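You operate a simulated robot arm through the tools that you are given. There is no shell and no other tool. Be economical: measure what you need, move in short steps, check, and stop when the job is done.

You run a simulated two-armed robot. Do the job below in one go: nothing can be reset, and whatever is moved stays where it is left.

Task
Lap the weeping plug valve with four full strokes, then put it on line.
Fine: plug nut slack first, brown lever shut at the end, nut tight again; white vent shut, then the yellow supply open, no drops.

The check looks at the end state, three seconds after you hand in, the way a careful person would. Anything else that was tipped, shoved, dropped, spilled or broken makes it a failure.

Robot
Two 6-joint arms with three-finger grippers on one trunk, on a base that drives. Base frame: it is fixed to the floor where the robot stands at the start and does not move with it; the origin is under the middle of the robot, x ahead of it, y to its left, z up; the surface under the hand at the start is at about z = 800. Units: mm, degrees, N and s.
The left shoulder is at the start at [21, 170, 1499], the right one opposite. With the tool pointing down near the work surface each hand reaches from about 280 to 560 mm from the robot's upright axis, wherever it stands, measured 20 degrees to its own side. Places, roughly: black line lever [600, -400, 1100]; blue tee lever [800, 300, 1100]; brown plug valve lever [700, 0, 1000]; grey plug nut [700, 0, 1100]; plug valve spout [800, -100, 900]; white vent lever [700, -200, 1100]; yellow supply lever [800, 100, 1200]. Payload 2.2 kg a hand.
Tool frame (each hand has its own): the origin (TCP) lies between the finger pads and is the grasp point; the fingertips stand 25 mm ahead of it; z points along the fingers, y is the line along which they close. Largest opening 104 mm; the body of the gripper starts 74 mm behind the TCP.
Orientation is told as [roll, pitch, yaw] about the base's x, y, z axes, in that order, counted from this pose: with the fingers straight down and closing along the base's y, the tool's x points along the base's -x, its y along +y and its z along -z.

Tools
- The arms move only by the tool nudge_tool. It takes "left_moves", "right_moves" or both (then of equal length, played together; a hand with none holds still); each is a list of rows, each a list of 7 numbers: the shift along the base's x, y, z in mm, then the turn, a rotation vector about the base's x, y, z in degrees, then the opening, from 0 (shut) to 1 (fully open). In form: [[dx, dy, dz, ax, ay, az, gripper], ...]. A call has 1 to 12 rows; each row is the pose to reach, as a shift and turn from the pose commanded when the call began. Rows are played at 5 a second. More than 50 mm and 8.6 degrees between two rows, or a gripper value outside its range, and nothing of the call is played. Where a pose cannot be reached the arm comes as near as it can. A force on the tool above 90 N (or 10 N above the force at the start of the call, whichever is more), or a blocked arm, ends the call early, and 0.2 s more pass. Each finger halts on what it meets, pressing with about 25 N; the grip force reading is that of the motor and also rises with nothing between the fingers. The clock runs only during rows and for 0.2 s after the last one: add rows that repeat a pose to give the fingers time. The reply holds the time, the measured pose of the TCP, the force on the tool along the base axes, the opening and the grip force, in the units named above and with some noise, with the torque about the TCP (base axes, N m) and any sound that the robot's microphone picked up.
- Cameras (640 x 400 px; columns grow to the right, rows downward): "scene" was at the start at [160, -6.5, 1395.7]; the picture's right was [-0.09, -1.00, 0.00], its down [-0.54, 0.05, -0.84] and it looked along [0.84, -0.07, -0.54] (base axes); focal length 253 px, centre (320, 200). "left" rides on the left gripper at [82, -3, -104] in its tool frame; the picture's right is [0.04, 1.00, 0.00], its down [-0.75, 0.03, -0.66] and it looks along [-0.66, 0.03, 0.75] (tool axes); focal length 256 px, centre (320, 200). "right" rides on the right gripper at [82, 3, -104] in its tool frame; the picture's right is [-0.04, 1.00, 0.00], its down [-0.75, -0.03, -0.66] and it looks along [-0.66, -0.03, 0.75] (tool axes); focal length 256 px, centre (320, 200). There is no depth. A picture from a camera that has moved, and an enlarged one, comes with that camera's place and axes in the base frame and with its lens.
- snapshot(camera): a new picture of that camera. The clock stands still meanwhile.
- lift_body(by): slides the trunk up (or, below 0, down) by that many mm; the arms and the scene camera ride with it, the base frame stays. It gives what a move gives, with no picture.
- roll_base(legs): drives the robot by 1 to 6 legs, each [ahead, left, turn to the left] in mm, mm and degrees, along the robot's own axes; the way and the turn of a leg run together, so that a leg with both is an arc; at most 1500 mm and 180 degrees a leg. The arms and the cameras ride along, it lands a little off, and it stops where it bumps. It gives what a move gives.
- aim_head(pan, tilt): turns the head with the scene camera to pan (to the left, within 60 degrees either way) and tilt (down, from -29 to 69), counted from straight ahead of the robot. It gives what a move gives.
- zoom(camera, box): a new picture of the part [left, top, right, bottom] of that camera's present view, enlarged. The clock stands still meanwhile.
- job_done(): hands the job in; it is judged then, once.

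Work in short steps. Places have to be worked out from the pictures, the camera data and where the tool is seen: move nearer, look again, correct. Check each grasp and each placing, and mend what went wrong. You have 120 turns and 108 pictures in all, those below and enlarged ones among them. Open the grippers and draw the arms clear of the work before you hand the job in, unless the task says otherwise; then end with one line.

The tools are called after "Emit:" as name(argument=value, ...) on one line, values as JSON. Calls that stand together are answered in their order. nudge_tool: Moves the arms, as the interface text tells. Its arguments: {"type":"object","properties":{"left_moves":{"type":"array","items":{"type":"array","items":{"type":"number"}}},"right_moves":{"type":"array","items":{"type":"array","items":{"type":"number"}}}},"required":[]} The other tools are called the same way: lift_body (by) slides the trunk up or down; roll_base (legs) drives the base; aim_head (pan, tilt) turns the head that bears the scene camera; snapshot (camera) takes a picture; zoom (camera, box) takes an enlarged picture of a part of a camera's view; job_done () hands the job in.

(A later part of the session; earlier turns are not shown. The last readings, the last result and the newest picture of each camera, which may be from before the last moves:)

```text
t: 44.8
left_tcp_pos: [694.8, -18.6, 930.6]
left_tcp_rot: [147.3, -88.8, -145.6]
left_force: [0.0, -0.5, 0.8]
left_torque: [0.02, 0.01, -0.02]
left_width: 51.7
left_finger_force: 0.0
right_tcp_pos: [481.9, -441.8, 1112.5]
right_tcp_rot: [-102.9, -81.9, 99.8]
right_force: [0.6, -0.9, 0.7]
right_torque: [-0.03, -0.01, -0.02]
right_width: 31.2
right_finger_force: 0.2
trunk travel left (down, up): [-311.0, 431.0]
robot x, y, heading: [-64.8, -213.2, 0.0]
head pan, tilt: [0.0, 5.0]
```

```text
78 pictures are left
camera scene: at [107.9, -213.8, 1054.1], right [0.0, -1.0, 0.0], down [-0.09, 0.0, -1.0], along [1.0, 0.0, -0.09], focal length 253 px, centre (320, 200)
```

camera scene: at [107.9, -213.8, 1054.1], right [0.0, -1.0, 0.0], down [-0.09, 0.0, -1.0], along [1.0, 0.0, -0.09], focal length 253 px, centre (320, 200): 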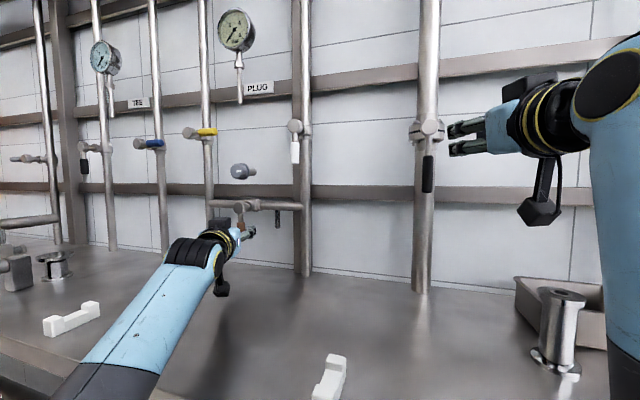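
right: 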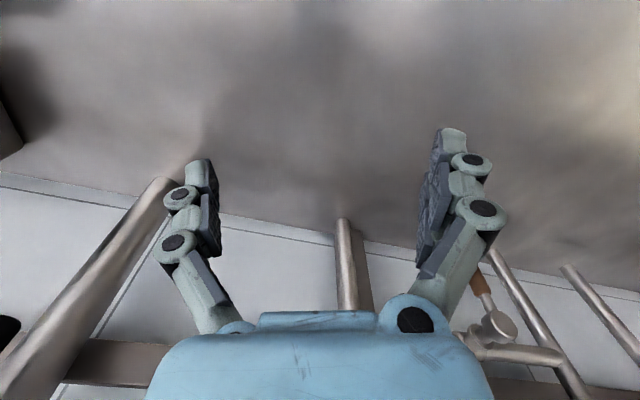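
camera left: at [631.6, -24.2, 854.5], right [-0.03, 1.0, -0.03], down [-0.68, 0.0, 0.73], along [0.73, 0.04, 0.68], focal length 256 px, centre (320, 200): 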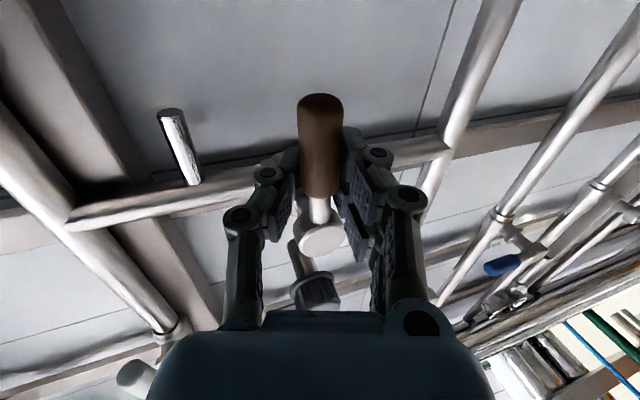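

Orientation is good, but the scene camera reads a few mm off its expected place, so I look down at the elbow and table edge to rule out contact.

Emit:
aim_head(pan=25, tilt=45)

Emit:
snapshot(camera="scene")

```text
t: 45.8
left_tcp_pos: [694.2, -20.6, 931.5]
left_tcp_rot: [148.1, -88.8, -146.5]
left_force: [0.9, -0.5, -0.8]
left_torque: [-0.03, -0.01, 0.0]
left_width: 51.9
left_finger_force: 0.0
right_tcp_pos: [481.4, -442.0, 1112.0]
right_tcp_rot: [-103.0, -81.8, 99.8]
right_force: [1.3, 0.2, -0.9]
right_torque: [-0.02, 0.04, -0.01]
right_width: 31.4
right_finger_force: 0.0
trunk travel left (down, up): [-311.0, 431.0]
robot x, y, heading: [-61.8, -211.9, 0.1]
head pan, tilt: [25.0, 45.0]
```

```text
77 pictures are left
camera scene: at [89.9, -179.4, 991.1], right [0.42, -0.91, 0.0], down [-0.64, -0.3, -0.71], along [0.64, 0.3, -0.71], focal length 253 px, centre (320, 200)
```

scene: 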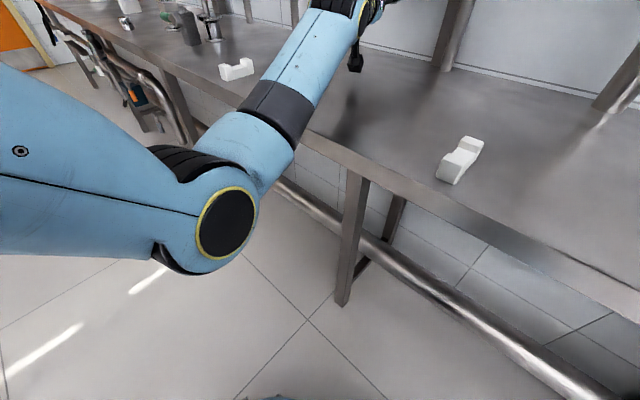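

The forearm passes close above the edge. I back off a little, raise the trunk another 80, and come down again with more clearance.

Emit:
nudge_tool(left_moves=[[-25, 0, 0, 0, 0, 0, 0.5], [-50, 0, 0, 0, 0, 0, 0.5]])

Emit:
lift_body(by=80)

Emit:
nudge_tool(left_moves=[[0, 0, -40, 0, 0, 0, 0.5], [0, 0, -80, 0, 0, 0, 0.5], [20, 0, -80, 0, 0, 0, 0.5], [45, 0, -80, 0, 0, 0, 0.5], [45, 0, -80, 0, 0, 0, 0.5]])

Emit:
snapshot(camera="scene")

```text
t: 46.4
left_tcp_pos: [643.1, -19.2, 931.2]
left_tcp_rot: [148.7, -88.8, -147.0]
left_force: [-0.1, 0.0, -0.6]
left_torque: [0.03, 0.03, -0.04]
left_width: 52.3
left_finger_force: 0.0
right_tcp_pos: [480.7, -441.5, 1113.1]
right_tcp_rot: [-103.0, -81.9, 99.9]
right_force: [0.2, 0.0, 0.3]
right_torque: [-0.04, 0.03, -0.04]
right_width: 31.3
right_finger_force: 0.1
trunk travel left (down, up): [-311.0, 431.0]
robot x, y, heading: [-63.3, -214.6, 0.1]
head pan, tilt: [25.0, 45.0]
```

```text
t: 47.6
left_tcp_pos: [644.9, -19.8, 1009.6]
left_tcp_rot: [147.0, -88.8, -145.1]
left_force: [-0.1, -0.8, 0.2]
left_torque: [-0.02, -0.05, -0.01]
left_width: 52.1
left_finger_force: 0.1
right_tcp_pos: [481.6, -441.6, 1192.1]
right_tcp_rot: [-102.6, -81.9, 99.4]
right_force: [0.0, 0.1, -1.2]
right_torque: [0.02, -0.03, 0.02]
right_width: 31.2
right_finger_force: 0.2
trunk travel left (down, up): [-391.0, 351.0]
robot x, y, heading: [-63.9, -218.0, -0.1]
head pan, tilt: [25.0, 45.0]
```

```text
t: 48.8
left_tcp_pos: [689.4, -18.5, 928.9]
left_tcp_rot: [149.3, -88.7, -147.6]
left_force: [-0.2, -0.1, -0.7]
left_torque: [-0.01, -0.03, -0.01]
left_width: 51.9
left_finger_force: 0.1
right_tcp_pos: [481.6, -441.8, 1192.9]
right_tcp_rot: [-103.0, -81.9, 100.1]
right_force: [0.7, 0.6, 0.9]
right_torque: [0.02, 0.0, -0.01]
right_width: 31.3
right_finger_force: 0.1
trunk travel left (down, up): [-391.0, 351.0]
robot x, y, heading: [-65.5, -214.5, -0.1]
head pan, tilt: [25.0, 45.0]
```

```text
76 pictures are left
camera scene: at [85.7, -179.4, 1073.8], right [0.42, -0.91, 0.0], down [-0.64, -0.3, -0.71], along [0.64, 0.3, -0.71], focal length 253 px, centre (320, 200)
```

scene: 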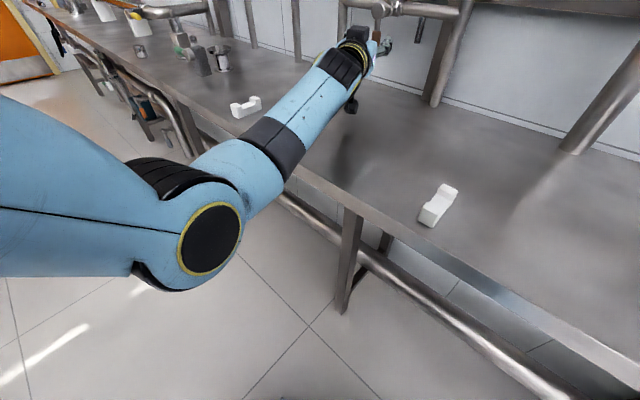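

The camera offset scales with the lift, so there's no contact, and the forearm now clears the edge well. I set the head to view the work, then advance and grip the brown handle.

Emit:
aim_head(pan=15, tilt=15)

Emit:
nudge_tool(left_moves=[[18, 0, 0, 0, 0, 0, 0.5], [36, 0, 0, 0, 0, 0, 0.5], [53, 0, 0, 0, 0, 0, 0.5], [53, 0, 0, 0, 0, 0, 0.35], [53, 0, 0, 0, 0, 0, 0.2], [53, 0, 0, 0, 0, 0, 0.1], [53, 0, 0, 0, 0, 0, 0.1]])

Emit:
snapshot(camera="left")

Emit:
snapshot(camera="scene")

```text
t: 49.8
left_tcp_pos: [688.6, -18.2, 931.2]
left_tcp_rot: [148.4, -88.8, -146.5]
left_force: [-0.4, -0.2, 0.1]
left_torque: [0.0, 0.02, -0.03]
left_width: 51.8
left_finger_force: 0.0
right_tcp_pos: [482.4, -442.4, 1192.5]
right_tcp_rot: [-102.8, -82.0, 99.8]
right_force: [-0.1, 0.6, -0.5]
right_torque: [-0.03, 0.02, 0.0]
right_width: 30.9
right_finger_force: 0.1
trunk travel left (down, up): [-391.0, 351.0]
robot x, y, heading: [-62.4, -215.3, -0.3]
head pan, tilt: [15.0, 15.0]
```

```text
t: 51.4
left_tcp_pos: [740.9, -19.8, 930.2]
left_tcp_rot: [148.0, -88.8, -146.2]
left_force: [0.9, 1.3, -0.3]
left_torque: [-0.08, 0.05, 0.01]
left_width: 11.1
left_finger_force: 0.9
right_tcp_pos: [481.6, -441.8, 1193.3]
right_tcp_rot: [-102.8, -82.0, 99.7]
right_force: [-0.3, 0.5, 0.9]
right_torque: [0.03, 0.0, 0.03]
right_width: 31.1
right_finger_force: 0.1
trunk travel left (down, up): [-391.0, 351.0]
robot x, y, heading: [-66.4, -212.9, -0.1]
head pan, tilt: [15.0, 15.0]
```

```text
75 pictures are left
camera left: at [639.3, -24.8, 846.3], right [-0.03, 1.0, -0.03], down [-0.67, 0.0, 0.74], along [0.74, 0.04, 0.67], focal length 256 px, centre (320, 200)
```

left: 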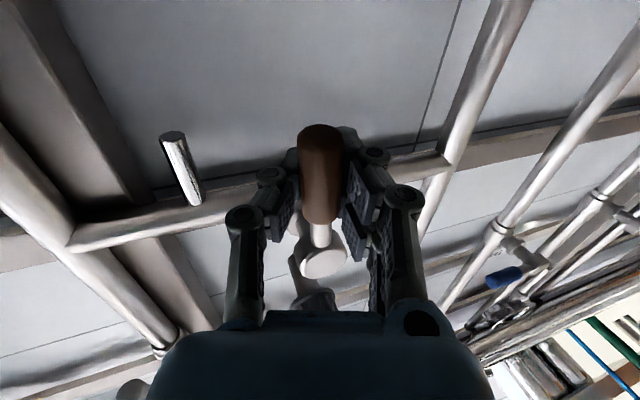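

```text
74 pictures are left
camera scene: at [102.6, -189.4, 1120.6], right [0.26, -0.97, 0.0], down [-0.25, -0.07, -0.97], along [0.93, 0.25, -0.26], focal length 253 px, centre (320, 200)
```

scene: 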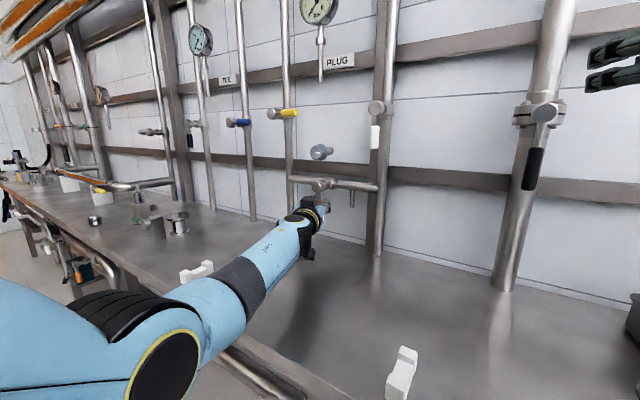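

The width follows the command rather than proving contact, so I close fully to see what is really between the fingers.

Emit:
nudge_tool(left_moves=[[0, 0, 0, 0, 0, 0, 0.0], [0, 0, 0, 0, 0, 0, 0.0], [0, 0, 0, 0, 0, 0, 0.0]])

Emit:
snapshot(camera="left")

```text
t: 52.2
left_tcp_pos: [743.8, -16.9, 930.2]
left_tcp_rot: [151.3, -88.7, -149.5]
left_force: [29.6, 11.8, 6.7]
left_torque: [-0.87, 0.56, -0.15]
left_width: 6.7
left_finger_force: 31.4
right_tcp_pos: [485.1, -439.9, 1190.5]
right_tcp_rot: [-101.9, -81.8, 98.8]
right_force: [0.3, -0.9, 0.5]
right_torque: [-0.03, -0.02, 0.0]
right_width: 31.2
right_finger_force: 0.0
trunk travel left (down, up): [-391.0, 351.0]
robot x, y, heading: [-62.1, -215.0, -0.3]
head pan, tilt: [15.0, 15.0]
```

```text
73 pictures are left
camera left: at [642.3, -23.2, 846.4], right [-0.03, 1.0, -0.03], down [-0.67, 0.0, 0.74], along [0.74, 0.04, 0.67], focal length 256 px, centre (320, 200)
```

left: 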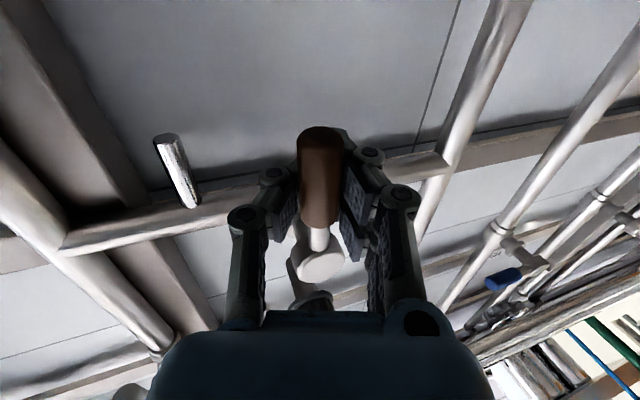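

The fingers close behind the handle, pulling forward, so the handle is nearer than I thought (x ≈ 718). I open, back up 22 mm, and grip again.

Emit:
nudge_tool(left_moves=[[0, 0, 0, 0, 0, 0, 0.3], [0, 0, 0, 0, 0, 0, 0.5], [-10, -1, -2, 0, 0, 0, 0.5], [-22, -1, -4, 0, 0, 0, 0.5], [-22, -1, -4, 0, 0, 0, 0.3], [-22, -1, -4, 0, 0, 0, 0.1], [-22, -1, -4, 0, 0, 0, 0.05], [-22, -1, -4, 0, 0, 0, 0.05], [-22, -1, -4, 0, 0, 0, 0.05]])

Emit:
snapshot(camera="left")

```text
t: 54.2
left_tcp_pos: [719.3, -18.1, 927.2]
left_tcp_rot: [150.9, -88.9, -149.0]
left_force: [10.2, 14.4, 1.5]
left_torque: [-0.97, -0.4, 0.27]
left_width: 18.2
left_finger_force: 43.6
right_tcp_pos: [483.1, -440.3, 1192.9]
right_tcp_rot: [-102.5, -81.8, 99.5]
right_force: [-0.3, 0.2, 0.4]
right_torque: [0.0, 0.02, 0.01]
right_width: 31.0
right_finger_force: 0.2
trunk travel left (down, up): [-391.0, 351.0]
robot x, y, heading: [-62.8, -211.2, -0.2]
head pan, tilt: [15.0, 15.0]
```

```text
72 pictures are left
camera left: at [618.4, -23.9, 842.6], right [-0.03, 1.0, -0.03], down [-0.67, 0.0, 0.74], along [0.74, 0.04, 0.67], focal length 256 px, centre (320, 200)
```

left: 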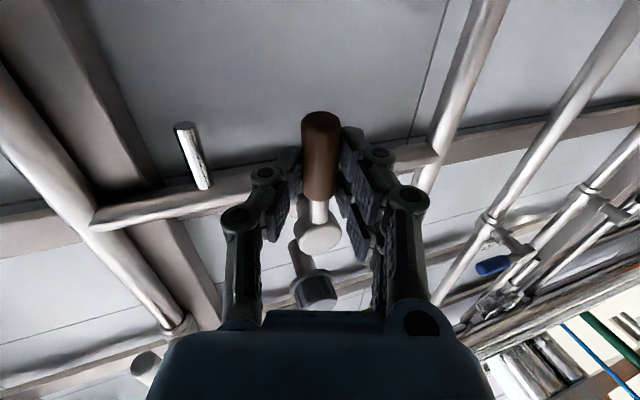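

Gripped at 18 mm width. Hub centre is about (y -18, z 975), radius ≈ 48. I start turning the lever to the right (negative about x) by 16° and watch the force.

Emit:
nudge_tool(left_moves=[[-4, 2, 0, 0, 0, 0, 0.1], [-4, -4.7, 0.5, -8, 0, 0, 0.05], [-4, -11.2, 1.9, -16, 0, 0, 0.05], [-4, -11.2, 1.9, -16, 0, 0, 0.05]])

Emit:
snapshot(camera="left")

```text
t: 55.2
left_tcp_pos: [716.1, -31.9, 927.8]
left_tcp_rot: [-91.8, -74.5, 93.7]
left_force: [11.7, 8.4, 6.1]
left_torque: [-0.24, 0.81, -0.04]
left_width: 18.1
left_finger_force: 43.6
right_tcp_pos: [482.3, -440.9, 1192.1]
right_tcp_rot: [-102.5, -81.8, 99.6]
right_force: [-0.7, -0.1, -0.2]
right_torque: [-0.02, 0.01, 0.0]
right_width: 31.0
right_finger_force: 0.1
trunk travel left (down, up): [-391.0, 351.0]
robot x, y, heading: [-64.1, -216.3, -0.1]
head pan, tilt: [15.0, 15.0]
```

```text
71 pictures are left
camera left: at [614.3, -60.2, 848.8], right [-0.03, 0.95, -0.3], down [-0.67, 0.21, 0.71], along [0.74, 0.23, 0.63], focal length 256 px, centre (320, 200)
```

left: 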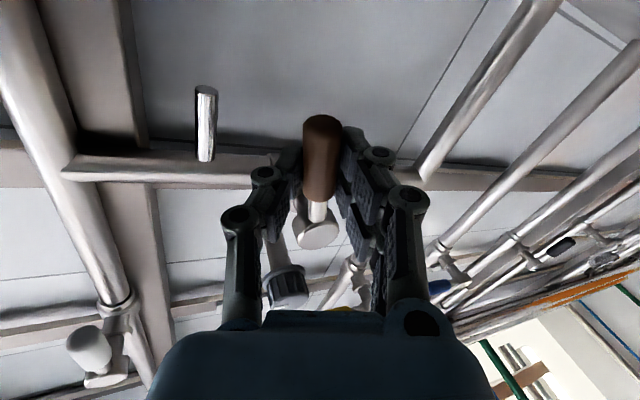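

The lever follows easily and to the right is the opening direction. I continue the arc up to about 90°.

Emit:
nudge_tool(left_moves=[[0, -6.3, 2.3, -8, 0, 0, 0.05], [0, -12.2, 5.4, -16, 0, 0, 0.05], [0, -17.6, 9.4, -24, 0, 0, 0.05], [0, -22.4, 14, -32, 0, 0, 0.05], [0, -26.6, 19.3, -40, 0, 0, 0.05], [0, -29.9, 25.1, -48, 0, 0, 0.05], [0, -32.4, 31.3, -56, 0, 0, 0.05], [0, -34, 37.8, -64, 0, 0, 0.05], [0, -34.7, 44.5, -72, 0, 0, 0.05], [0, -34.7, 47, -75, 0, 0, 0.05]])

Emit:
snapshot(camera="left")

Emit:
zoom(camera="scene", box=[240, 80, 420, 260])

```text
t: 57.4
left_tcp_pos: [716.8, -69.4, 978.5]
left_tcp_rot: [-88.3, 0.5, 91.0]
left_force: [2.1, -21.0, 1.7]
left_torque: [0.14, 0.04, -0.97]
left_width: 17.4
left_finger_force: 40.3
right_tcp_pos: [482.1, -444.7, 1191.4]
right_tcp_rot: [-103.0, -82.0, 100.0]
right_force: [1.0, 0.0, 0.2]
right_torque: [-0.02, 0.01, -0.01]
right_width: 31.2
right_finger_force: 0.0
trunk travel left (down, up): [-391.0, 351.0]
robot x, y, heading: [-63.1, -215.3, -0.2]
head pan, tilt: [15.0, 15.0]
```

```text
70 pictures are left
camera left: at [614.6, -154.1, 984.0], right [-0.03, -0.05, -1.0], down [-0.67, 0.74, -0.02], along [0.74, 0.67, -0.05], focal length 256 px, centre (320, 200)
```

left: 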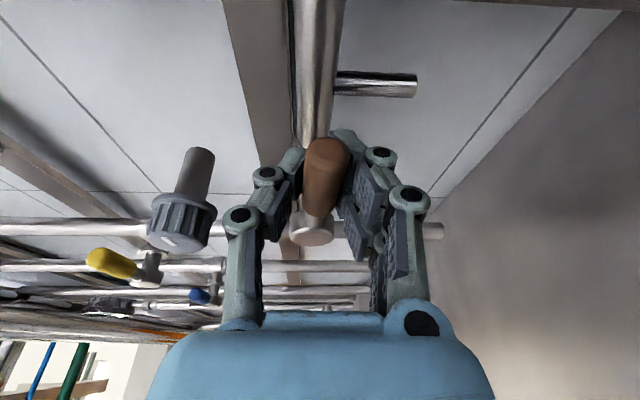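

```text
2.22 times, centred on (330, 170) of scene
camera zoom: at [102.8, -192.3, 1120.7], right [0.26, -0.97, 0.0], down [-0.25, -0.06, -0.97], along [0.93, 0.25, -0.26], focal length 562 px, centre (298, 267)
```

zoom: 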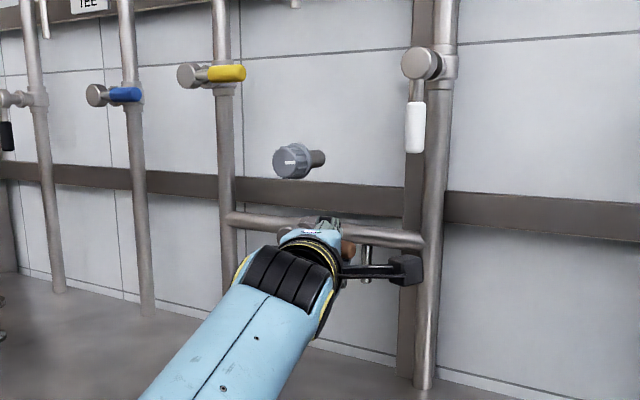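

The handle still droops a few degrees, so the hub is higher than I assumed (z ≈ 986). I push on upward a bit further to find the open stop.

Emit:
nudge_tool(left_moves=[[0, -1, 4, -3, 0, 0, 0.05], [0, -1, 8, -6, 0, 0, 0.05], [0, -1, 11, -9, 0, 0, 0.05], [0, -1, 14, -10, 0, 0, 0.05], [0, -1, 14, -10, 0, 0, 0.05]])

Emit:
snapshot(camera="left")

```text
t: 58.6
left_tcp_pos: [719.7, -69.9, 981.6]
left_tcp_rot: [-87.3, 10.2, 91.2]
left_force: [13.3, -21.5, -25.9]
left_torque: [0.96, -0.37, 0.23]
left_width: 18.7
left_finger_force: 40.1
right_tcp_pos: [486.1, -444.1, 1188.5]
right_tcp_rot: [-101.4, -82.0, 98.4]
right_force: [-0.8, 0.0, 0.1]
right_torque: [0.04, 0.02, -0.02]
right_width: 31.6
right_finger_force: 0.1
trunk travel left (down, up): [-391.0, 351.0]
robot x, y, heading: [-64.0, -212.3, -0.4]
head pan, tilt: [15.0, 15.0]
```

```text
68 pictures are left
camera left: at [617.5, -150.9, 1004.3], right [-0.04, -0.22, -0.97], down [-0.67, 0.73, -0.13], along [0.74, 0.65, -0.18], focal length 256 px, centre (320, 200)
```

left: 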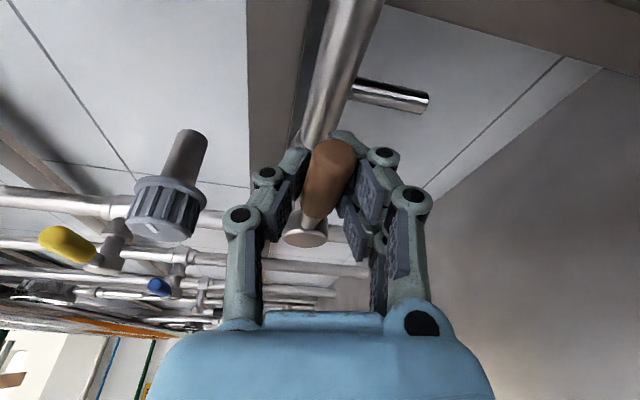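

The lever lies parallel to the pipe with the stop pushing back: fully open, stroke one. I swing it back toward shut along the same arc.

Emit:
nudge_tool(left_moves=[[-2, -4, -5, 8, 0, 0, 0.05], [-2, -3.8, -13.7, 16, 0, 0, 0.05], [-2, -2.6, -21.1, 24, 0, 0, 0.05], [-2, -0.4, -28.4, 32, 0, 0, 0.05], [-2, 2.8, -35.2, 40, 0, 0, 0.05], [-2, 6.9, -41.5, 48, 0, 0, 0.05], [-2, 11.8, -47.2, 56, 0, 0, 0.05], [-2, 17.5, -52.1, 64, 0, 0, 0.05], [-2, 23.8, -56.2, 72, 0, 0, 0.05], [-2, 30.6, -59.4, 80, 0, 0, 0.05], [-2, 37.9, -61.6, 88, 0, 0, 0.05], [-2, 45.3, -62.8, 96, 0, 0, 0.05]])

Emit:
nudge_tool(left_moves=[[0, 4, 0, 5, 0, 0, 0.05], [0, 8, 0, 8, 0, 0, 0.05], [0, 12, 0, 10, 0, 0, 0.05], [0, 12, 0, 10, 0, 0, 0.05]])

Emit:
snapshot(camera="left")

```text
t: 61.2
left_tcp_pos: [717.7, -23.2, 923.2]
left_tcp_rot: [-99.5, -85.8, 101.2]
left_force: [50.5, -1.7, 3.4]
left_torque: [-0.91, -0.37, 0.08]
left_width: 18.7
left_finger_force: 44.3
right_tcp_pos: [487.7, -443.0, 1190.9]
right_tcp_rot: [-101.1, -81.9, 98.0]
right_force: [0.1, 0.0, -0.1]
right_torque: [-0.02, -0.01, 0.0]
right_width: 31.3
right_finger_force: 0.2
trunk travel left (down, up): [-391.0, 351.0]
robot x, y, heading: [-62.4, -216.5, -0.1]
head pan, tilt: [15.0, 15.0]
```

```text
t: 62.2
left_tcp_pos: [718.0, -16.2, 923.4]
left_tcp_rot: [99.8, -84.3, -98.4]
left_force: [41.1, -25.1, -0.7]
left_torque: [-1.47, 0.04, -0.44]
left_width: 21.6
left_finger_force: 44.9
right_tcp_pos: [485.5, -445.7, 1190.0]
right_tcp_rot: [-101.3, -82.1, 98.2]
right_force: [-0.1, 0.1, 0.3]
right_torque: [-0.01, -0.01, -0.03]
right_width: 31.2
right_finger_force: 0.1
trunk travel left (down, up): [-391.0, 351.0]
robot x, y, heading: [-64.3, -215.1, -0.7]
head pan, tilt: [15.0, 15.0]
```

```text
67 pictures are left
camera left: at [615.2, -13.9, 839.7], right [-0.02, 1.0, 0.06], down [-0.67, -0.06, 0.74], along [0.74, -0.02, 0.67], focal length 256 px, centre (320, 200)
```

left: 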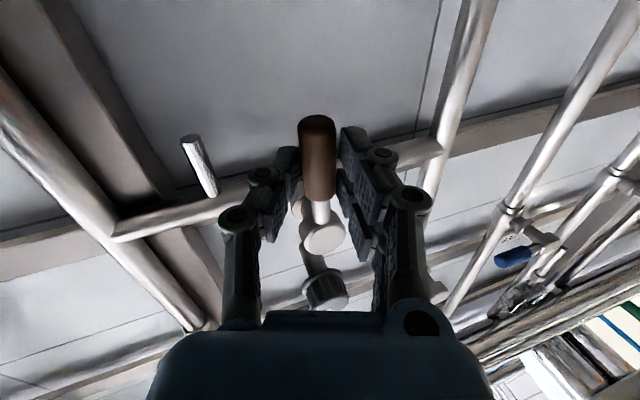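

The lever met the shut stop (-25 N sideways), which completes stroke two; I relieve the x preload and make stroke three, again to fully open.

Emit:
nudge_tool(left_moves=[[4, -10.2, -2.1, -8, 0, 0, 0.05], [5, -18, -1.2, -16, 0, 0, 0.05], [5, -25.5, 0.9, -24, 0, 0, 0.05], [5, -32.7, 3.9, -32, 0, 0, 0.05], [5, -39.4, 7.9, -40, 0, 0, 0.05], [5, -45.5, 12.8, -48, 0, 0, 0.05], [5, -50.8, 18.6, -56, 0, 0, 0.05], [5, -55.3, 25, -64, 0, 0, 0.05], [5, -58.8, 31.9, -72, 0, 0, 0.05], [5, -61.4, 39.3, -80, 0, 0, 0.05], [5, -62.9, 47, -88, 0, 0, 0.05], [5, -63.3, 54.8, -96, 0, 0, 0.05]])

Emit:
nudge_tool(left_moves=[[0, 0, 4, -3, 0, 0, 0.05], [0, 0, 8, -5, 0, 0, 0.05], [0, 0, 10, -6, 0, 0, 0.05], [0, 0, 10, -6, 0, 0, 0.05]])

Emit:
snapshot(camera="left")

```text
t: 64.8
left_tcp_pos: [721.0, -72.6, 979.6]
left_tcp_rot: [-87.9, 0.5, 91.0]
left_force: [4.5, 5.3, -20.7]
left_torque: [-1.09, 0.4, -0.09]
left_width: 15.6
left_finger_force: 38.2
right_tcp_pos: [484.9, -440.6, 1190.1]
right_tcp_rot: [-101.7, -81.8, 98.6]
right_force: [-0.3, 0.0, 0.4]
right_torque: [0.01, -0.02, -0.01]
right_width: 31.4
right_finger_force: 0.0
trunk travel left (down, up): [-391.0, 351.0]
robot x, y, heading: [-65.2, -215.1, -0.4]
head pan, tilt: [15.0, 15.0]
```

```text
t: 65.8
left_tcp_pos: [721.7, -71.9, 981.8]
left_tcp_rot: [-87.1, 6.4, 91.2]
left_force: [9.0, 1.9, -33.5]
left_torque: [-0.29, -0.04, -0.3]
left_width: 13.8
left_finger_force: 36.8
right_tcp_pos: [486.7, -440.8, 1189.3]
right_tcp_rot: [-101.0, -81.9, 98.0]
right_force: [-0.1, -0.4, -0.6]
right_torque: [-0.01, 0.0, -0.01]
right_width: 31.3
right_finger_force: 0.0
trunk travel left (down, up): [-391.0, 351.0]
robot x, y, heading: [-66.6, -215.8, -0.2]
head pan, tilt: [15.0, 15.0]
```

```text
66 pictures are left
camera left: at [620.9, -155.5, 998.6], right [-0.05, -0.15, -0.99], down [-0.67, 0.74, -0.08], along [0.74, 0.66, -0.14], focal length 256 px, centre (320, 200)
```

left: 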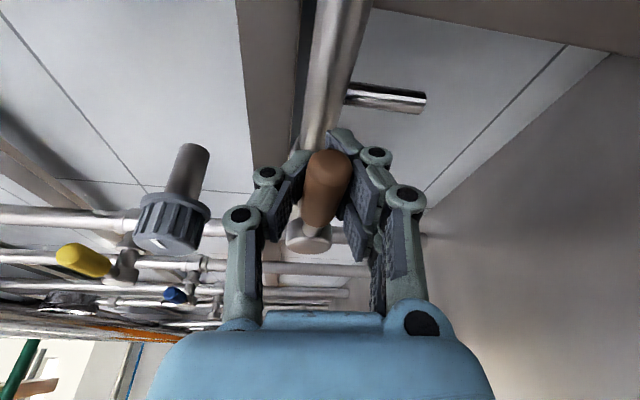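

Fully open again (‑33 N at the stop), stroke three. Now stroke four, back to the shut stop.

Emit:
nudge_tool(left_moves=[[-2, 0, -11, 8, 0, 0, 0.05], [-3, 0.7, -19.8, 16, 0, 0, 0.05], [-3, 2.4, -27.4, 24, 0, 0, 0.05], [-3, 5.2, -34.7, 32, 0, 0, 0.05], [-3, 9, -41.5, 40, 0, 0, 0.05], [-3, 13.7, -47.7, 48, 0, 0, 0.05], [-3, 19.3, -53.3, 56, 0, 0, 0.05], [-3, 25.5, -58, 64, 0, 0, 0.05], [-3, 32.3, -61.8, 72, 0, 0, 0.05], [-3, 39.6, -64.6, 80, 0, 0, 0.05], [-3, 47.2, -66.3, 88, 0, 0, 0.05], [-3, 55, -67, 96, 0, 0, 0.05]])

Emit:
nudge_tool(left_moves=[[0, 4, 0, 4, 0, 0, 0.05], [0, 8, 0, 6, 0, 0, 0.05], [0, 12, 0, 6, 0, 0, 0.05], [0, 12, 0, 6, 0, 0, 0.05]])

Emit:
snapshot(camera="left")

```text
t: 68.4
left_tcp_pos: [720.0, -18.4, 920.6]
left_tcp_rot: [-167.0, -89.1, 168.8]
left_force: [52.0, -2.2, 2.3]
left_torque: [-0.86, 0.02, -0.03]
left_width: 18.0
left_finger_force: 43.7
right_tcp_pos: [487.4, -441.7, 1189.1]
right_tcp_rot: [-100.9, -82.0, 97.9]
right_force: [0.2, -0.4, 0.2]
right_torque: [-0.01, 0.03, 0.0]
right_width: 31.0
right_finger_force: 0.0
trunk travel left (down, up): [-391.0, 351.0]
robot x, y, heading: [-64.4, -215.7, -0.0]
head pan, tilt: [15.0, 15.0]
```

```text
t: 69.4
left_tcp_pos: [720.5, -15.3, 920.9]
left_tcp_rot: [99.7, -84.2, -98.6]
left_force: [34.9, -36.3, -5.6]
left_torque: [-1.01, -0.38, -0.51]
left_width: 20.6
left_finger_force: 45.2
right_tcp_pos: [485.8, -448.5, 1190.2]
right_tcp_rot: [-101.4, -82.1, 98.2]
right_force: [0.0, -0.4, -0.8]
right_torque: [0.0, 0.02, 0.04]
right_width: 31.3
right_finger_force: 0.1
trunk travel left (down, up): [-391.0, 351.0]
robot x, y, heading: [-63.6, -216.5, -0.3]
head pan, tilt: [15.0, 15.0]
```

```text
65 pictures are left
camera left: at [617.3, -13.3, 837.6], right [-0.02, 1.0, 0.06], down [-0.67, -0.06, 0.74], along [0.74, -0.02, 0.67], focal length 256 px, centre (320, 200)
```

left: 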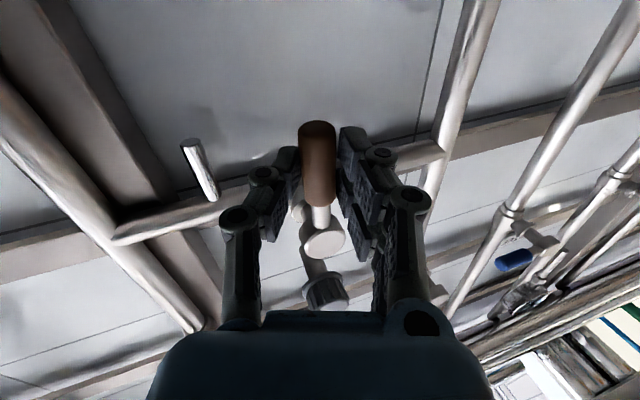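

The lever is hard against the shut stop: four full strokes done. I open the fingers and back straight off.

Emit:
nudge_tool(left_moves=[[0, -4, 0, 0, 0, 0, 0.3], [0, -6, 0, -3, 0, 0, 0.5], [0, -6, 0, -6, 0, 0, 0.5], [-30, -6, 0, -6, 0, 0, 0.5], [-70, -6, 0, -6, 0, 0, 0.6], [-110, -6, 0, -6, 0, 0, 0.7], [-110, -6, 40, -6, 0, 0, 0.7], [-110, -6, 80, -6, 0, 0, 0.7], [-110, -6, 120, -6, 0, 0, 0.7], [-110, -6, 145, -6, 0, 0, 0.7], [-110, -6, 145, -6, 0, 0, 0.7]])

Emit:
snapshot(camera="left")

Emit:
zoom(camera="scene", box=[240, 80, 420, 260])

```text
t: 71.8
left_tcp_pos: [605.3, -10.6, 1069.3]
left_tcp_rot: [-161.4, -88.9, 163.2]
left_force: [0.4, 0.3, -0.9]
left_torque: [0.03, -0.02, 0.02]
left_width: 72.9
left_finger_force: 0.0
right_tcp_pos: [479.3, -440.8, 1192.5]
right_tcp_rot: [-102.8, -81.9, 99.9]
right_force: [0.2, 1.3, -0.5]
right_torque: [-0.02, -0.01, -0.01]
right_width: 31.2
right_finger_force: 0.0
trunk travel left (down, up): [-391.0, 351.0]
robot x, y, heading: [-63.9, -212.4, -0.2]
head pan, tilt: [15.0, 15.0]
```

```text
64 pictures are left
camera left: at [503.8, -18.5, 986.0], right [-0.03, 1.0, -0.05], down [-0.67, 0.01, 0.74], along [0.74, 0.05, 0.67], focal length 256 px, centre (320, 200)
```

left: 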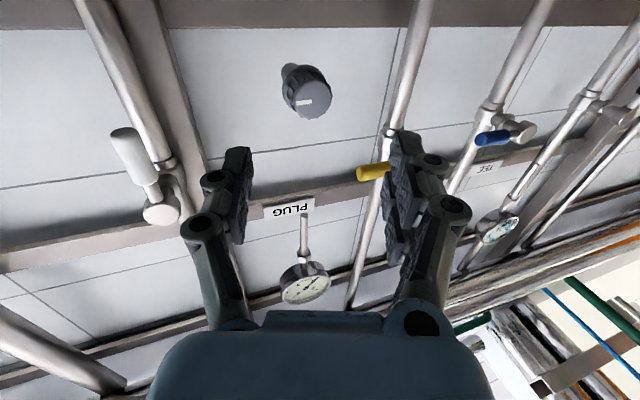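

```text
2.22 times, centred on (330, 170) of scene
camera zoom: at [102.4, -189.6, 1120.6], right [0.26, -0.97, 0.0], down [-0.25, -0.07, -0.97], along [0.93, 0.25, -0.26], focal length 562 px, centre (298, 267)
```

zoom: 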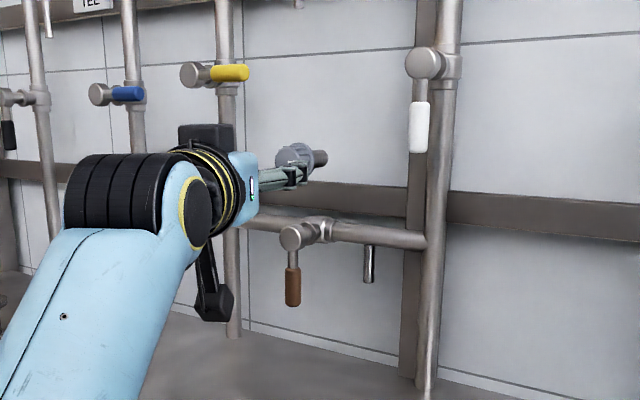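

The lever hangs straight down, shut. For tightening I roll the hand to about -72° and approach the nut at (727, -19, 1069).

Emit:
nudge_tool(left_moves=[[0, -8, 0, -8, 0, 0, 0.7], [0, -8, 0, -16, 0, 0, 0.7], [0, -8, 0, -24, 0, 0, 0.7], [0, -8, 0, -32, 0, 0, 0.7], [10, -8, 0, -40, 0, 0, 0.7], [20, -8, 0, -48, 0, 0, 0.7], [35, -8, 0, -56, 0, 0, 0.7], [50, -8, 0, -64, 0, 0, 0.7], [65, -8, 0, -72, 0, 0, 0.7], [75, -8, 0, -72, 0, 0, 0.7], [75, -8, 0, -72, 0, 0, 0.7]])

Emit:
snapshot(camera="left")

```text
t: 74.2
left_tcp_pos: [680.2, -21.1, 1070.4]
left_tcp_rot: [-88.6, -17.5, 91.0]
left_force: [0.3, -0.9, -0.5]
left_torque: [-0.02, -0.02, 0.03]
left_width: 72.7
left_finger_force: 0.0
right_tcp_pos: [480.9, -441.7, 1192.8]
right_tcp_rot: [-102.9, -81.9, 99.9]
right_force: [-0.7, -0.6, 0.3]
right_torque: [0.0, 0.01, 0.03]
right_width: 31.2
right_finger_force: 0.1
trunk travel left (down, up): [-391.0, 351.0]
robot x, y, heading: [-60.1, -219.6, -0.1]
head pan, tilt: [15.0, 15.0]
```

```text
62 pictures are left
camera left: at [579.1, -102.3, 1050.4], right [-0.03, 0.26, -0.96], down [-0.67, 0.71, 0.22], along [0.74, 0.65, 0.16], focal length 256 px, centre (320, 200)
```

left: 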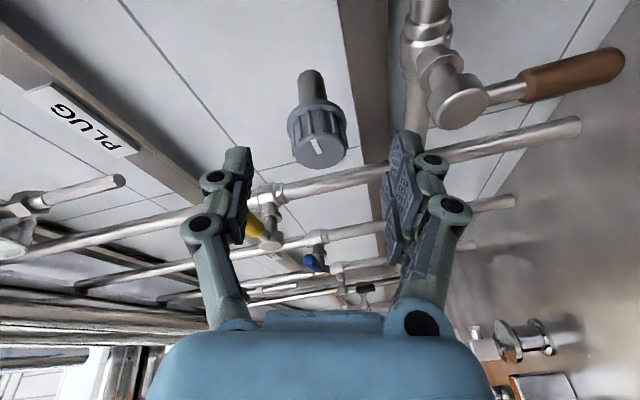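

The nut is centred between the fingers. I advance 46 mm and grip.

Emit:
nudge_tool(left_moves=[[23, 1, 0, 0, 0, 0, 0.7], [46, 1, 0, 0, 0, 0, 0.7], [46, 1, 0, 0, 0, 0, 0.5], [46, 1, 0, 0, 0, 0, 0.3], [46, 1, 0, 0, 0, 0, 0.15], [46, 1, 0, 0, 0, 0, 0.15]])

Emit:
nudge_tool(left_moves=[[0, 0, 0, 8, 0, 0, 0.1], [0, 0, 0, 16, 0, 0, 0.1], [0, 0, 0, 24, 0, 0, 0.1], [0, 0, 0, 32, 0, 0, 0.1], [0, 0, 0, 40, 0, 0, 0.1], [0, 0, 0, 48, 0, 0, 0.1], [0, 0, 0, 56, 0, 0, 0.1], [0, 0, 0, 64, 0, 0, 0.1]])

Emit:
snapshot(camera="left")

```text
t: 75.6
left_tcp_pos: [728.4, -20.2, 1070.7]
left_tcp_rot: [-88.7, -17.6, 91.1]
left_force: [7.7, -0.2, 0.1]
left_torque: [-0.49, -1.55, -0.82]
left_width: 38.0
left_finger_force: 45.1
right_tcp_pos: [483.1, -440.9, 1192.5]
right_tcp_rot: [-102.7, -81.9, 99.6]
right_force: [0.2, -0.2, -0.3]
right_torque: [-0.04, -0.01, 0.03]
right_width: 31.3
right_finger_force: 0.1
trunk travel left (down, up): [-391.0, 351.0]
robot x, y, heading: [-62.1, -215.0, -0.2]
head pan, tilt: [15.0, 15.0]
```

```text
t: 77.4
left_tcp_pos: [728.4, -19.0, 1067.8]
left_tcp_rot: [-94.9, -81.7, 96.6]
left_force: [14.3, 3.3, 1.0]
left_torque: [-0.49, -1.4, -0.69]
left_width: 42.8
left_finger_force: 45.5
right_tcp_pos: [482.6, -440.2, 1192.4]
right_tcp_rot: [-102.4, -81.8, 99.2]
right_force: [0.5, -0.6, 0.6]
right_torque: [0.0, 0.02, -0.04]
right_width: 31.0
right_finger_force: 0.2
trunk travel left (down, up): [-391.0, 351.0]
robot x, y, heading: [-65.7, -217.4, -0.2]
head pan, tilt: [15.0, 15.0]
```

```text
61 pictures are left
camera left: at [626.3, -37.2, 986.2], right [-0.03, 0.98, -0.18], down [-0.67, 0.12, 0.73], along [0.74, 0.14, 0.65], focal length 256 px, centre (320, 200)
```

left: 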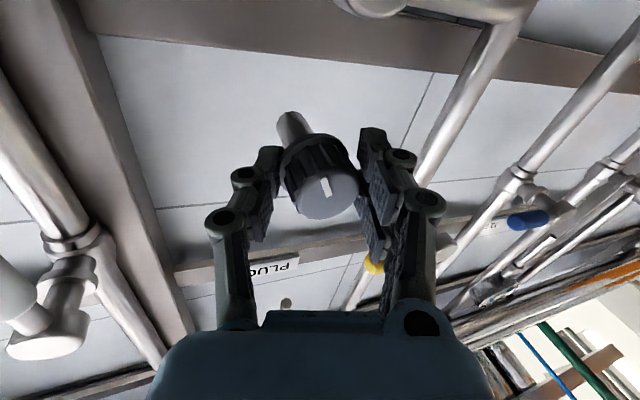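

The nut follows the hand. I keep turning another 35°, watching for torque to rise.

Emit:
nudge_tool(left_moves=[[0, 0, 0, 8, 0, 0, 0.1], [0, 0, 0, 16, 0, 0, 0.1], [0, 0, 0, 24, 0, 0, 0.1], [0, 0, 0, 30, 0, 0, 0.1], [0, 0, 0, 35, 0, 0, 0.1]])

Emit:
snapshot(camera="left")

```text
t: 78.6
left_tcp_pos: [729.0, -16.9, 1066.6]
left_tcp_rot: [93.3, -63.1, -91.9]
left_force: [16.9, 9.7, 2.7]
left_torque: [-0.64, 0.21, -0.48]
left_width: 42.9
left_finger_force: 45.1
right_tcp_pos: [483.4, -440.1, 1191.3]
right_tcp_rot: [-102.1, -81.9, 99.1]
right_force: [-0.5, 0.1, 0.2]
right_torque: [-0.01, 0.0, -0.03]
right_width: 31.0
right_finger_force: 0.1
trunk travel left (down, up): [-391.0, 351.0]
robot x, y, heading: [-63.5, -209.4, -0.3]
head pan, tilt: [15.0, 15.0]
```

```text
60 pictures are left
camera left: at [626.7, 13.9, 989.8], right [-0.03, 0.91, 0.41], down [-0.67, -0.33, 0.67], along [0.74, -0.26, 0.62], focal length 256 px, centre (320, 200)
```

left: 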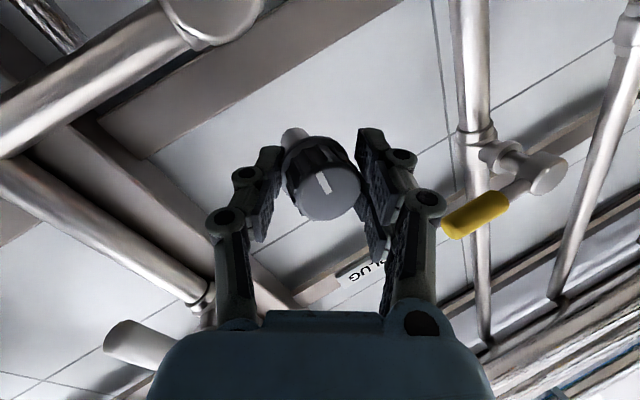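

I turn a bit more to see whether the nut has stopped (tick slipping relative to the fingers).

Emit:
nudge_tool(left_moves=[[0, 0, 0, 8, 0, 0, 0.0], [0, 0, 0, 16, 0, 0, 0.0], [0, 0, 0, 20, 0, 0, 0.0]])

Emit:
zoom(camera="left", box=[240, 100, 440, 260])

```text
t: 79.4
left_tcp_pos: [728.2, -15.3, 1067.0]
left_tcp_rot: [92.4, -43.3, -91.1]
left_force: [14.6, 18.4, -1.8]
left_torque: [-0.77, 0.57, -0.07]
left_width: 41.9
left_finger_force: 44.8
right_tcp_pos: [484.4, -438.7, 1192.6]
right_tcp_rot: [-101.8, -81.8, 98.9]
right_force: [-1.6, -0.5, 0.5]
right_torque: [0.02, 0.04, 0.0]
right_width: 31.5
right_finger_force: 0.0
trunk travel left (down, up): [-391.0, 351.0]
robot x, y, heading: [-67.6, -212.4, -0.5]
head pan, tilt: [15.0, 15.0]
```

```text
2.50 times, centred on (340, 180) of left
camera zoom: at [626.4, 40.3, 1004.8], right [-0.03, 0.71, 0.7], down [-0.67, -0.54, 0.52], along [0.74, -0.45, 0.49], focal length 640 px, centre (270, 250)
```

zoom: 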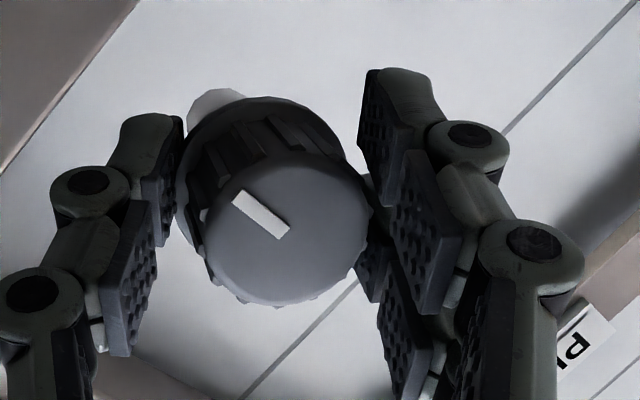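

The tick now points roughly straight down, as at the start, and the fingers began slipping, so it's near its tight stop. I release, back off and check it from the front.

Emit:
nudge_tool(left_moves=[[0, -3, 0, 0, 0, 0, 0.4], [0, -3, 0, 0, 0, 0, 0.7], [0, -3, 0, 0, 0, 0, 0.7], [-40, -3, 0, 0, 0, 0, 0.7], [-80, -3, 0, 0, 0, 0, 0.7], [-110, 10, 0, -8, 0, 0, 0.7], [-120, 30, 0, -16, 0, 0, 0.7], [-120, 40, 0, -24, 0, 0, 0.7]])

Emit:
zoom(camera="scene", box=[280, 120, 400, 220])

Emit:
snapshot(camera="left")

```text
t: 81.2
left_tcp_pos: [606.0, 19.9, 1070.7]
left_tcp_rot: [94.2, -67.4, -92.7]
left_force: [0.5, -0.1, 0.7]
left_torque: [0.02, 0.01, -0.01]
left_width: 73.2
left_finger_force: 0.1
right_tcp_pos: [482.8, -441.6, 1193.4]
right_tcp_rot: [-102.9, -81.9, 99.9]
right_force: [0.0, -0.1, -0.6]
right_torque: [0.0, -0.01, 0.01]
right_width: 31.3
right_finger_force: 0.1
trunk travel left (down, up): [-391.0, 351.0]
robot x, y, heading: [-66.6, -214.7, -0.3]
head pan, tilt: [15.0, 15.0]
```

```text
4.00 times, centred on (340, 170) of scene
camera zoom: at [102.4, -189.5, 1120.6], right [0.26, -0.97, 0.0], down [-0.25, -0.07, -0.97], along [0.93, 0.25, -0.26], focal length 1011 px, centre (240, 320)
```

zoom: 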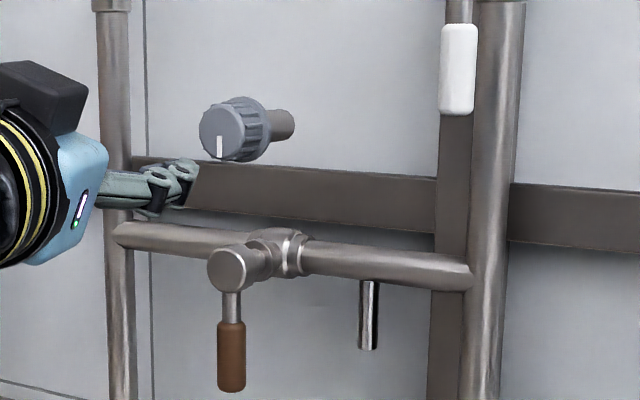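

```text
57 pictures are left
camera left: at [504.2, 46.5, 990.2], right [-0.03, 0.94, 0.35], down [-0.67, -0.28, 0.69], along [0.74, -0.21, 0.64], focal length 256 px, centre (320, 200)
```

left: 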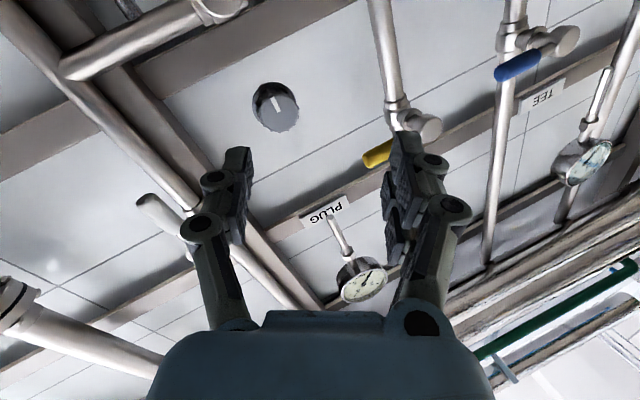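

The nut tick is exactly down again and the lever is shut. Next is the white vent, which I place at hub (715, -165, 1164) with its handle at z 1071–1123. I shift the base 150 to the right to bring the left hand to it.

Emit:
roll_base(legs=[[0, -150, 0]])

Emit:
nudge_tool(left_moves=[[0, -10, 5, -8, 0, 0, 0.5], [0, -20, 15, -16, 0, 0, 0.5], [0, -30, 25, -22, 0, 0, 0.5], [10, -36, 25, -22, 0, 0, 0.5], [10, -36, 25, -22, 0, 0, 0.5]])

Emit:
snapshot(camera="left")

Emit:
snapshot(camera="scene")

```text
t: 82.5
left_tcp_pos: [606.2, -131.6, 1071.2]
left_tcp_rot: [94.2, -67.2, -92.8]
left_force: [0.6, -0.3, 0.1]
left_torque: [-0.01, -0.02, 0.06]
left_width: 73.2
left_finger_force: 0.1
right_tcp_pos: [480.2, -592.9, 1192.2]
right_tcp_rot: [-103.0, -81.9, 99.8]
right_force: [0.6, 0.3, -0.2]
right_torque: [-0.02, -0.01, 0.03]
right_width: 31.2
right_finger_force: 0.2
trunk travel left (down, up): [-391.0, 351.0]
robot x, y, heading: [-64.2, -359.9, -0.2]
head pan, tilt: [15.0, 15.0]
```

```text
t: 83.7
left_tcp_pos: [616.0, -166.5, 1095.3]
left_tcp_rot: [151.1, -88.7, -149.6]
left_force: [0.2, 0.9, 0.1]
left_torque: [0.02, 0.0, -0.04]
left_width: 52.1
left_finger_force: 0.3
right_tcp_pos: [481.0, -592.2, 1192.6]
right_tcp_rot: [-103.0, -82.0, 99.7]
right_force: [0.2, 0.4, 0.0]
right_torque: [0.01, 0.02, 0.0]
right_width: 31.2
right_finger_force: 0.1
trunk travel left (down, up): [-391.0, 351.0]
robot x, y, heading: [-63.0, -365.1, 0.0]
head pan, tilt: [15.0, 15.0]
```

```text
56 pictures are left
camera left: at [514.8, -172.2, 1011.5], right [-0.03, 1.0, -0.03], down [-0.67, 0.0, 0.74], along [0.74, 0.04, 0.67], focal length 256 px, centre (320, 200)
```

left: 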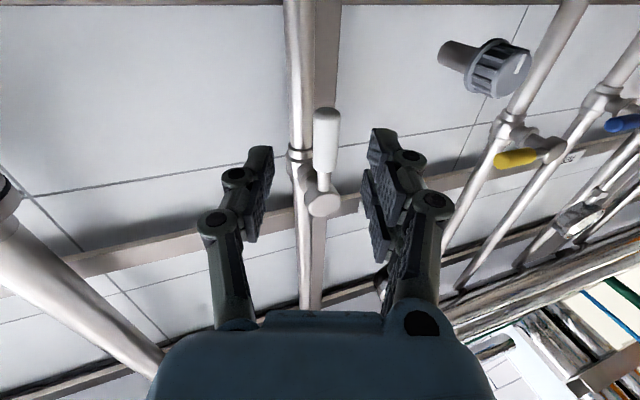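

```text
55 pictures are left
camera scene: at [101.9, -339.6, 1120.6], right [0.26, -0.97, 0.0], down [-0.25, -0.07, -0.97], along [0.93, 0.25, -0.26], focal length 253 px, centre (320, 200)
```

scene: 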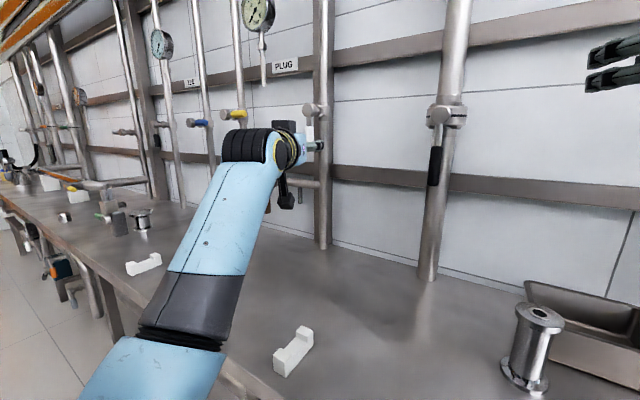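

Comparing views, the vent lever sits a little nearer: hub about (690, -160, 1175), handle centre z ≈ 1108. I align and edge forward 35 mm to confirm.

Emit:
nudge_tool(left_moves=[[0, 4, 5, 0, 0, 0, 0.5], [15, 8, 10, 0, 0, 0, 0.5], [35, 8, 12, 0, 0, 0, 0.5], [35, 8, 12, 0, 0, 0, 0.5]])

Emit:
snapshot(camera="left")

Emit:
zoom(camera="scene", box=[220, 70, 380, 220])

```text
t: 84.7
left_tcp_pos: [652.3, -157.6, 1106.8]
left_tcp_rot: [149.6, -88.8, -148.0]
left_force: [0.0, 0.3, -0.1]
left_torque: [-0.03, 0.0, -0.01]
left_width: 52.2
left_finger_force: 0.1
right_tcp_pos: [480.5, -592.0, 1193.1]
right_tcp_rot: [-103.0, -82.0, 99.9]
right_force: [0.4, -0.2, -0.6]
right_torque: [0.04, -0.01, 0.0]
right_width: 31.3
right_finger_force: 0.0
trunk travel left (down, up): [-391.0, 351.0]
robot x, y, heading: [-63.3, -364.9, -0.3]
head pan, tilt: [15.0, 15.0]
```

```text
54 pictures are left
camera left: at [550.0, -163.6, 1023.2], right [-0.03, 1.0, -0.03], down [-0.67, 0.0, 0.74], along [0.74, 0.04, 0.67], focal length 256 px, centre (320, 200)
```

left: 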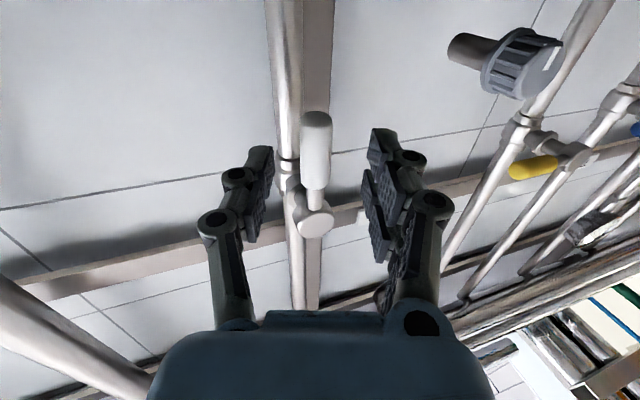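

```text
2.67 times, centred on (300, 145) of scene
camera zoom: at [101.9, -339.6, 1120.6], right [0.26, -0.97, 0.0], down [-0.25, -0.07, -0.97], along [0.93, 0.25, -0.26], focal length 674 px, centre (373, 347)
```

zoom: 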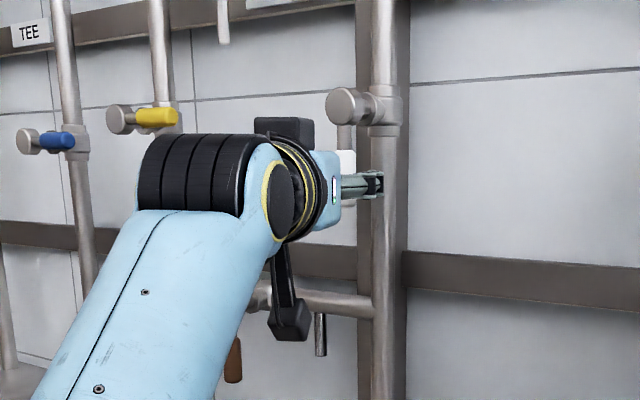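

The handle centre works out at (690, -160, 1107), hub z ≈ 1172. I advance 38 mm and grip.

Emit:
nudge_tool(left_moves=[[19, -2, 0, 0, 0, 0, 0.5], [38, -2, 0, 0, 0, 0, 0.5], [38, -2, 0, 0, 0, 0, 0.3], [38, -2, 0, 0, 0, 0, 0.1], [38, -2, 0, 0, 0, 0, 0.05], [38, -2, 0, 0, 0, 0, 0.05]])

Emit:
snapshot(camera="left")

```text
t: 86.1
left_tcp_pos: [692.8, -158.1, 1108.0]
left_tcp_rot: [154.0, -88.7, -152.2]
left_force: [27.7, 6.7, 10.7]
left_torque: [-0.94, 0.14, 0.02]
left_width: 12.2
left_finger_force: 34.9
right_tcp_pos: [483.8, -590.8, 1190.6]
right_tcp_rot: [-101.7, -81.9, 98.7]
right_force: [1.2, -0.4, -0.6]
right_torque: [0.0, 0.0, -0.02]
right_width: 31.1
right_finger_force: 0.1
trunk travel left (down, up): [-391.0, 351.0]
robot x, y, heading: [-63.0, -366.0, -0.1]
head pan, tilt: [15.0, 15.0]
```

```text
52 pictures are left
camera left: at [591.1, -165.2, 1023.6], right [-0.03, 1.0, -0.03], down [-0.67, 0.0, 0.74], along [0.74, 0.04, 0.67], focal length 256 px, centre (320, 200)
```

left: 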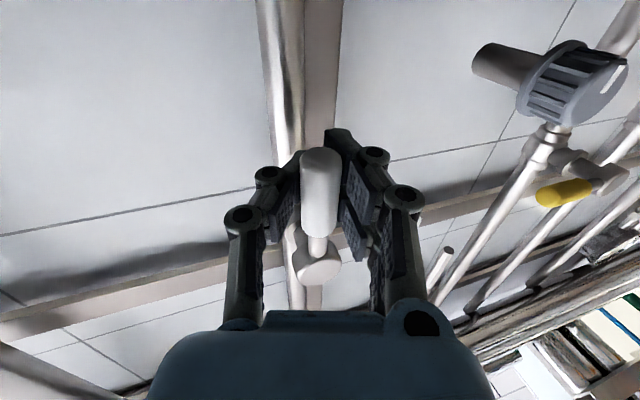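

The fingers are again slightly past the handle. I open, back off 14 mm and regrip.

Emit:
nudge_tool(left_moves=[[0, 0, 0, 0, 0, 0, 0.3], [0, 0, 0, 0, 0, 0, 0.45], [-15, 0, -3, 0, 0, 0, 0.45], [-15, 0, -3, 0, 0, 0, 0.2], [-15, 0, -3, 0, 0, 0, 0.05], [-15, 0, -3, 0, 0, 0, 0.05], [-15, 0, -3, 0, 0, 0, 0.05]])

```text
t: 87.7
left_tcp_pos: [675.7, -159.8, 1104.7]
left_tcp_rot: [150.4, -88.9, -148.6]
left_force: [1.2, 0.7, -0.6]
left_torque: [-0.57, -0.25, 0.04]
left_width: 17.6
left_finger_force: 42.7
right_tcp_pos: [480.6, -592.4, 1191.9]
right_tcp_rot: [-102.9, -81.8, 99.7]
right_force: [-0.2, 0.4, -0.8]
right_torque: [-0.03, -0.03, 0.03]
right_width: 31.0
right_finger_force: 0.1
trunk travel left (down, up): [-391.0, 351.0]
robot x, y, heading: [-62.7, -360.3, -0.1]
head pan, tilt: [15.0, 15.0]
```

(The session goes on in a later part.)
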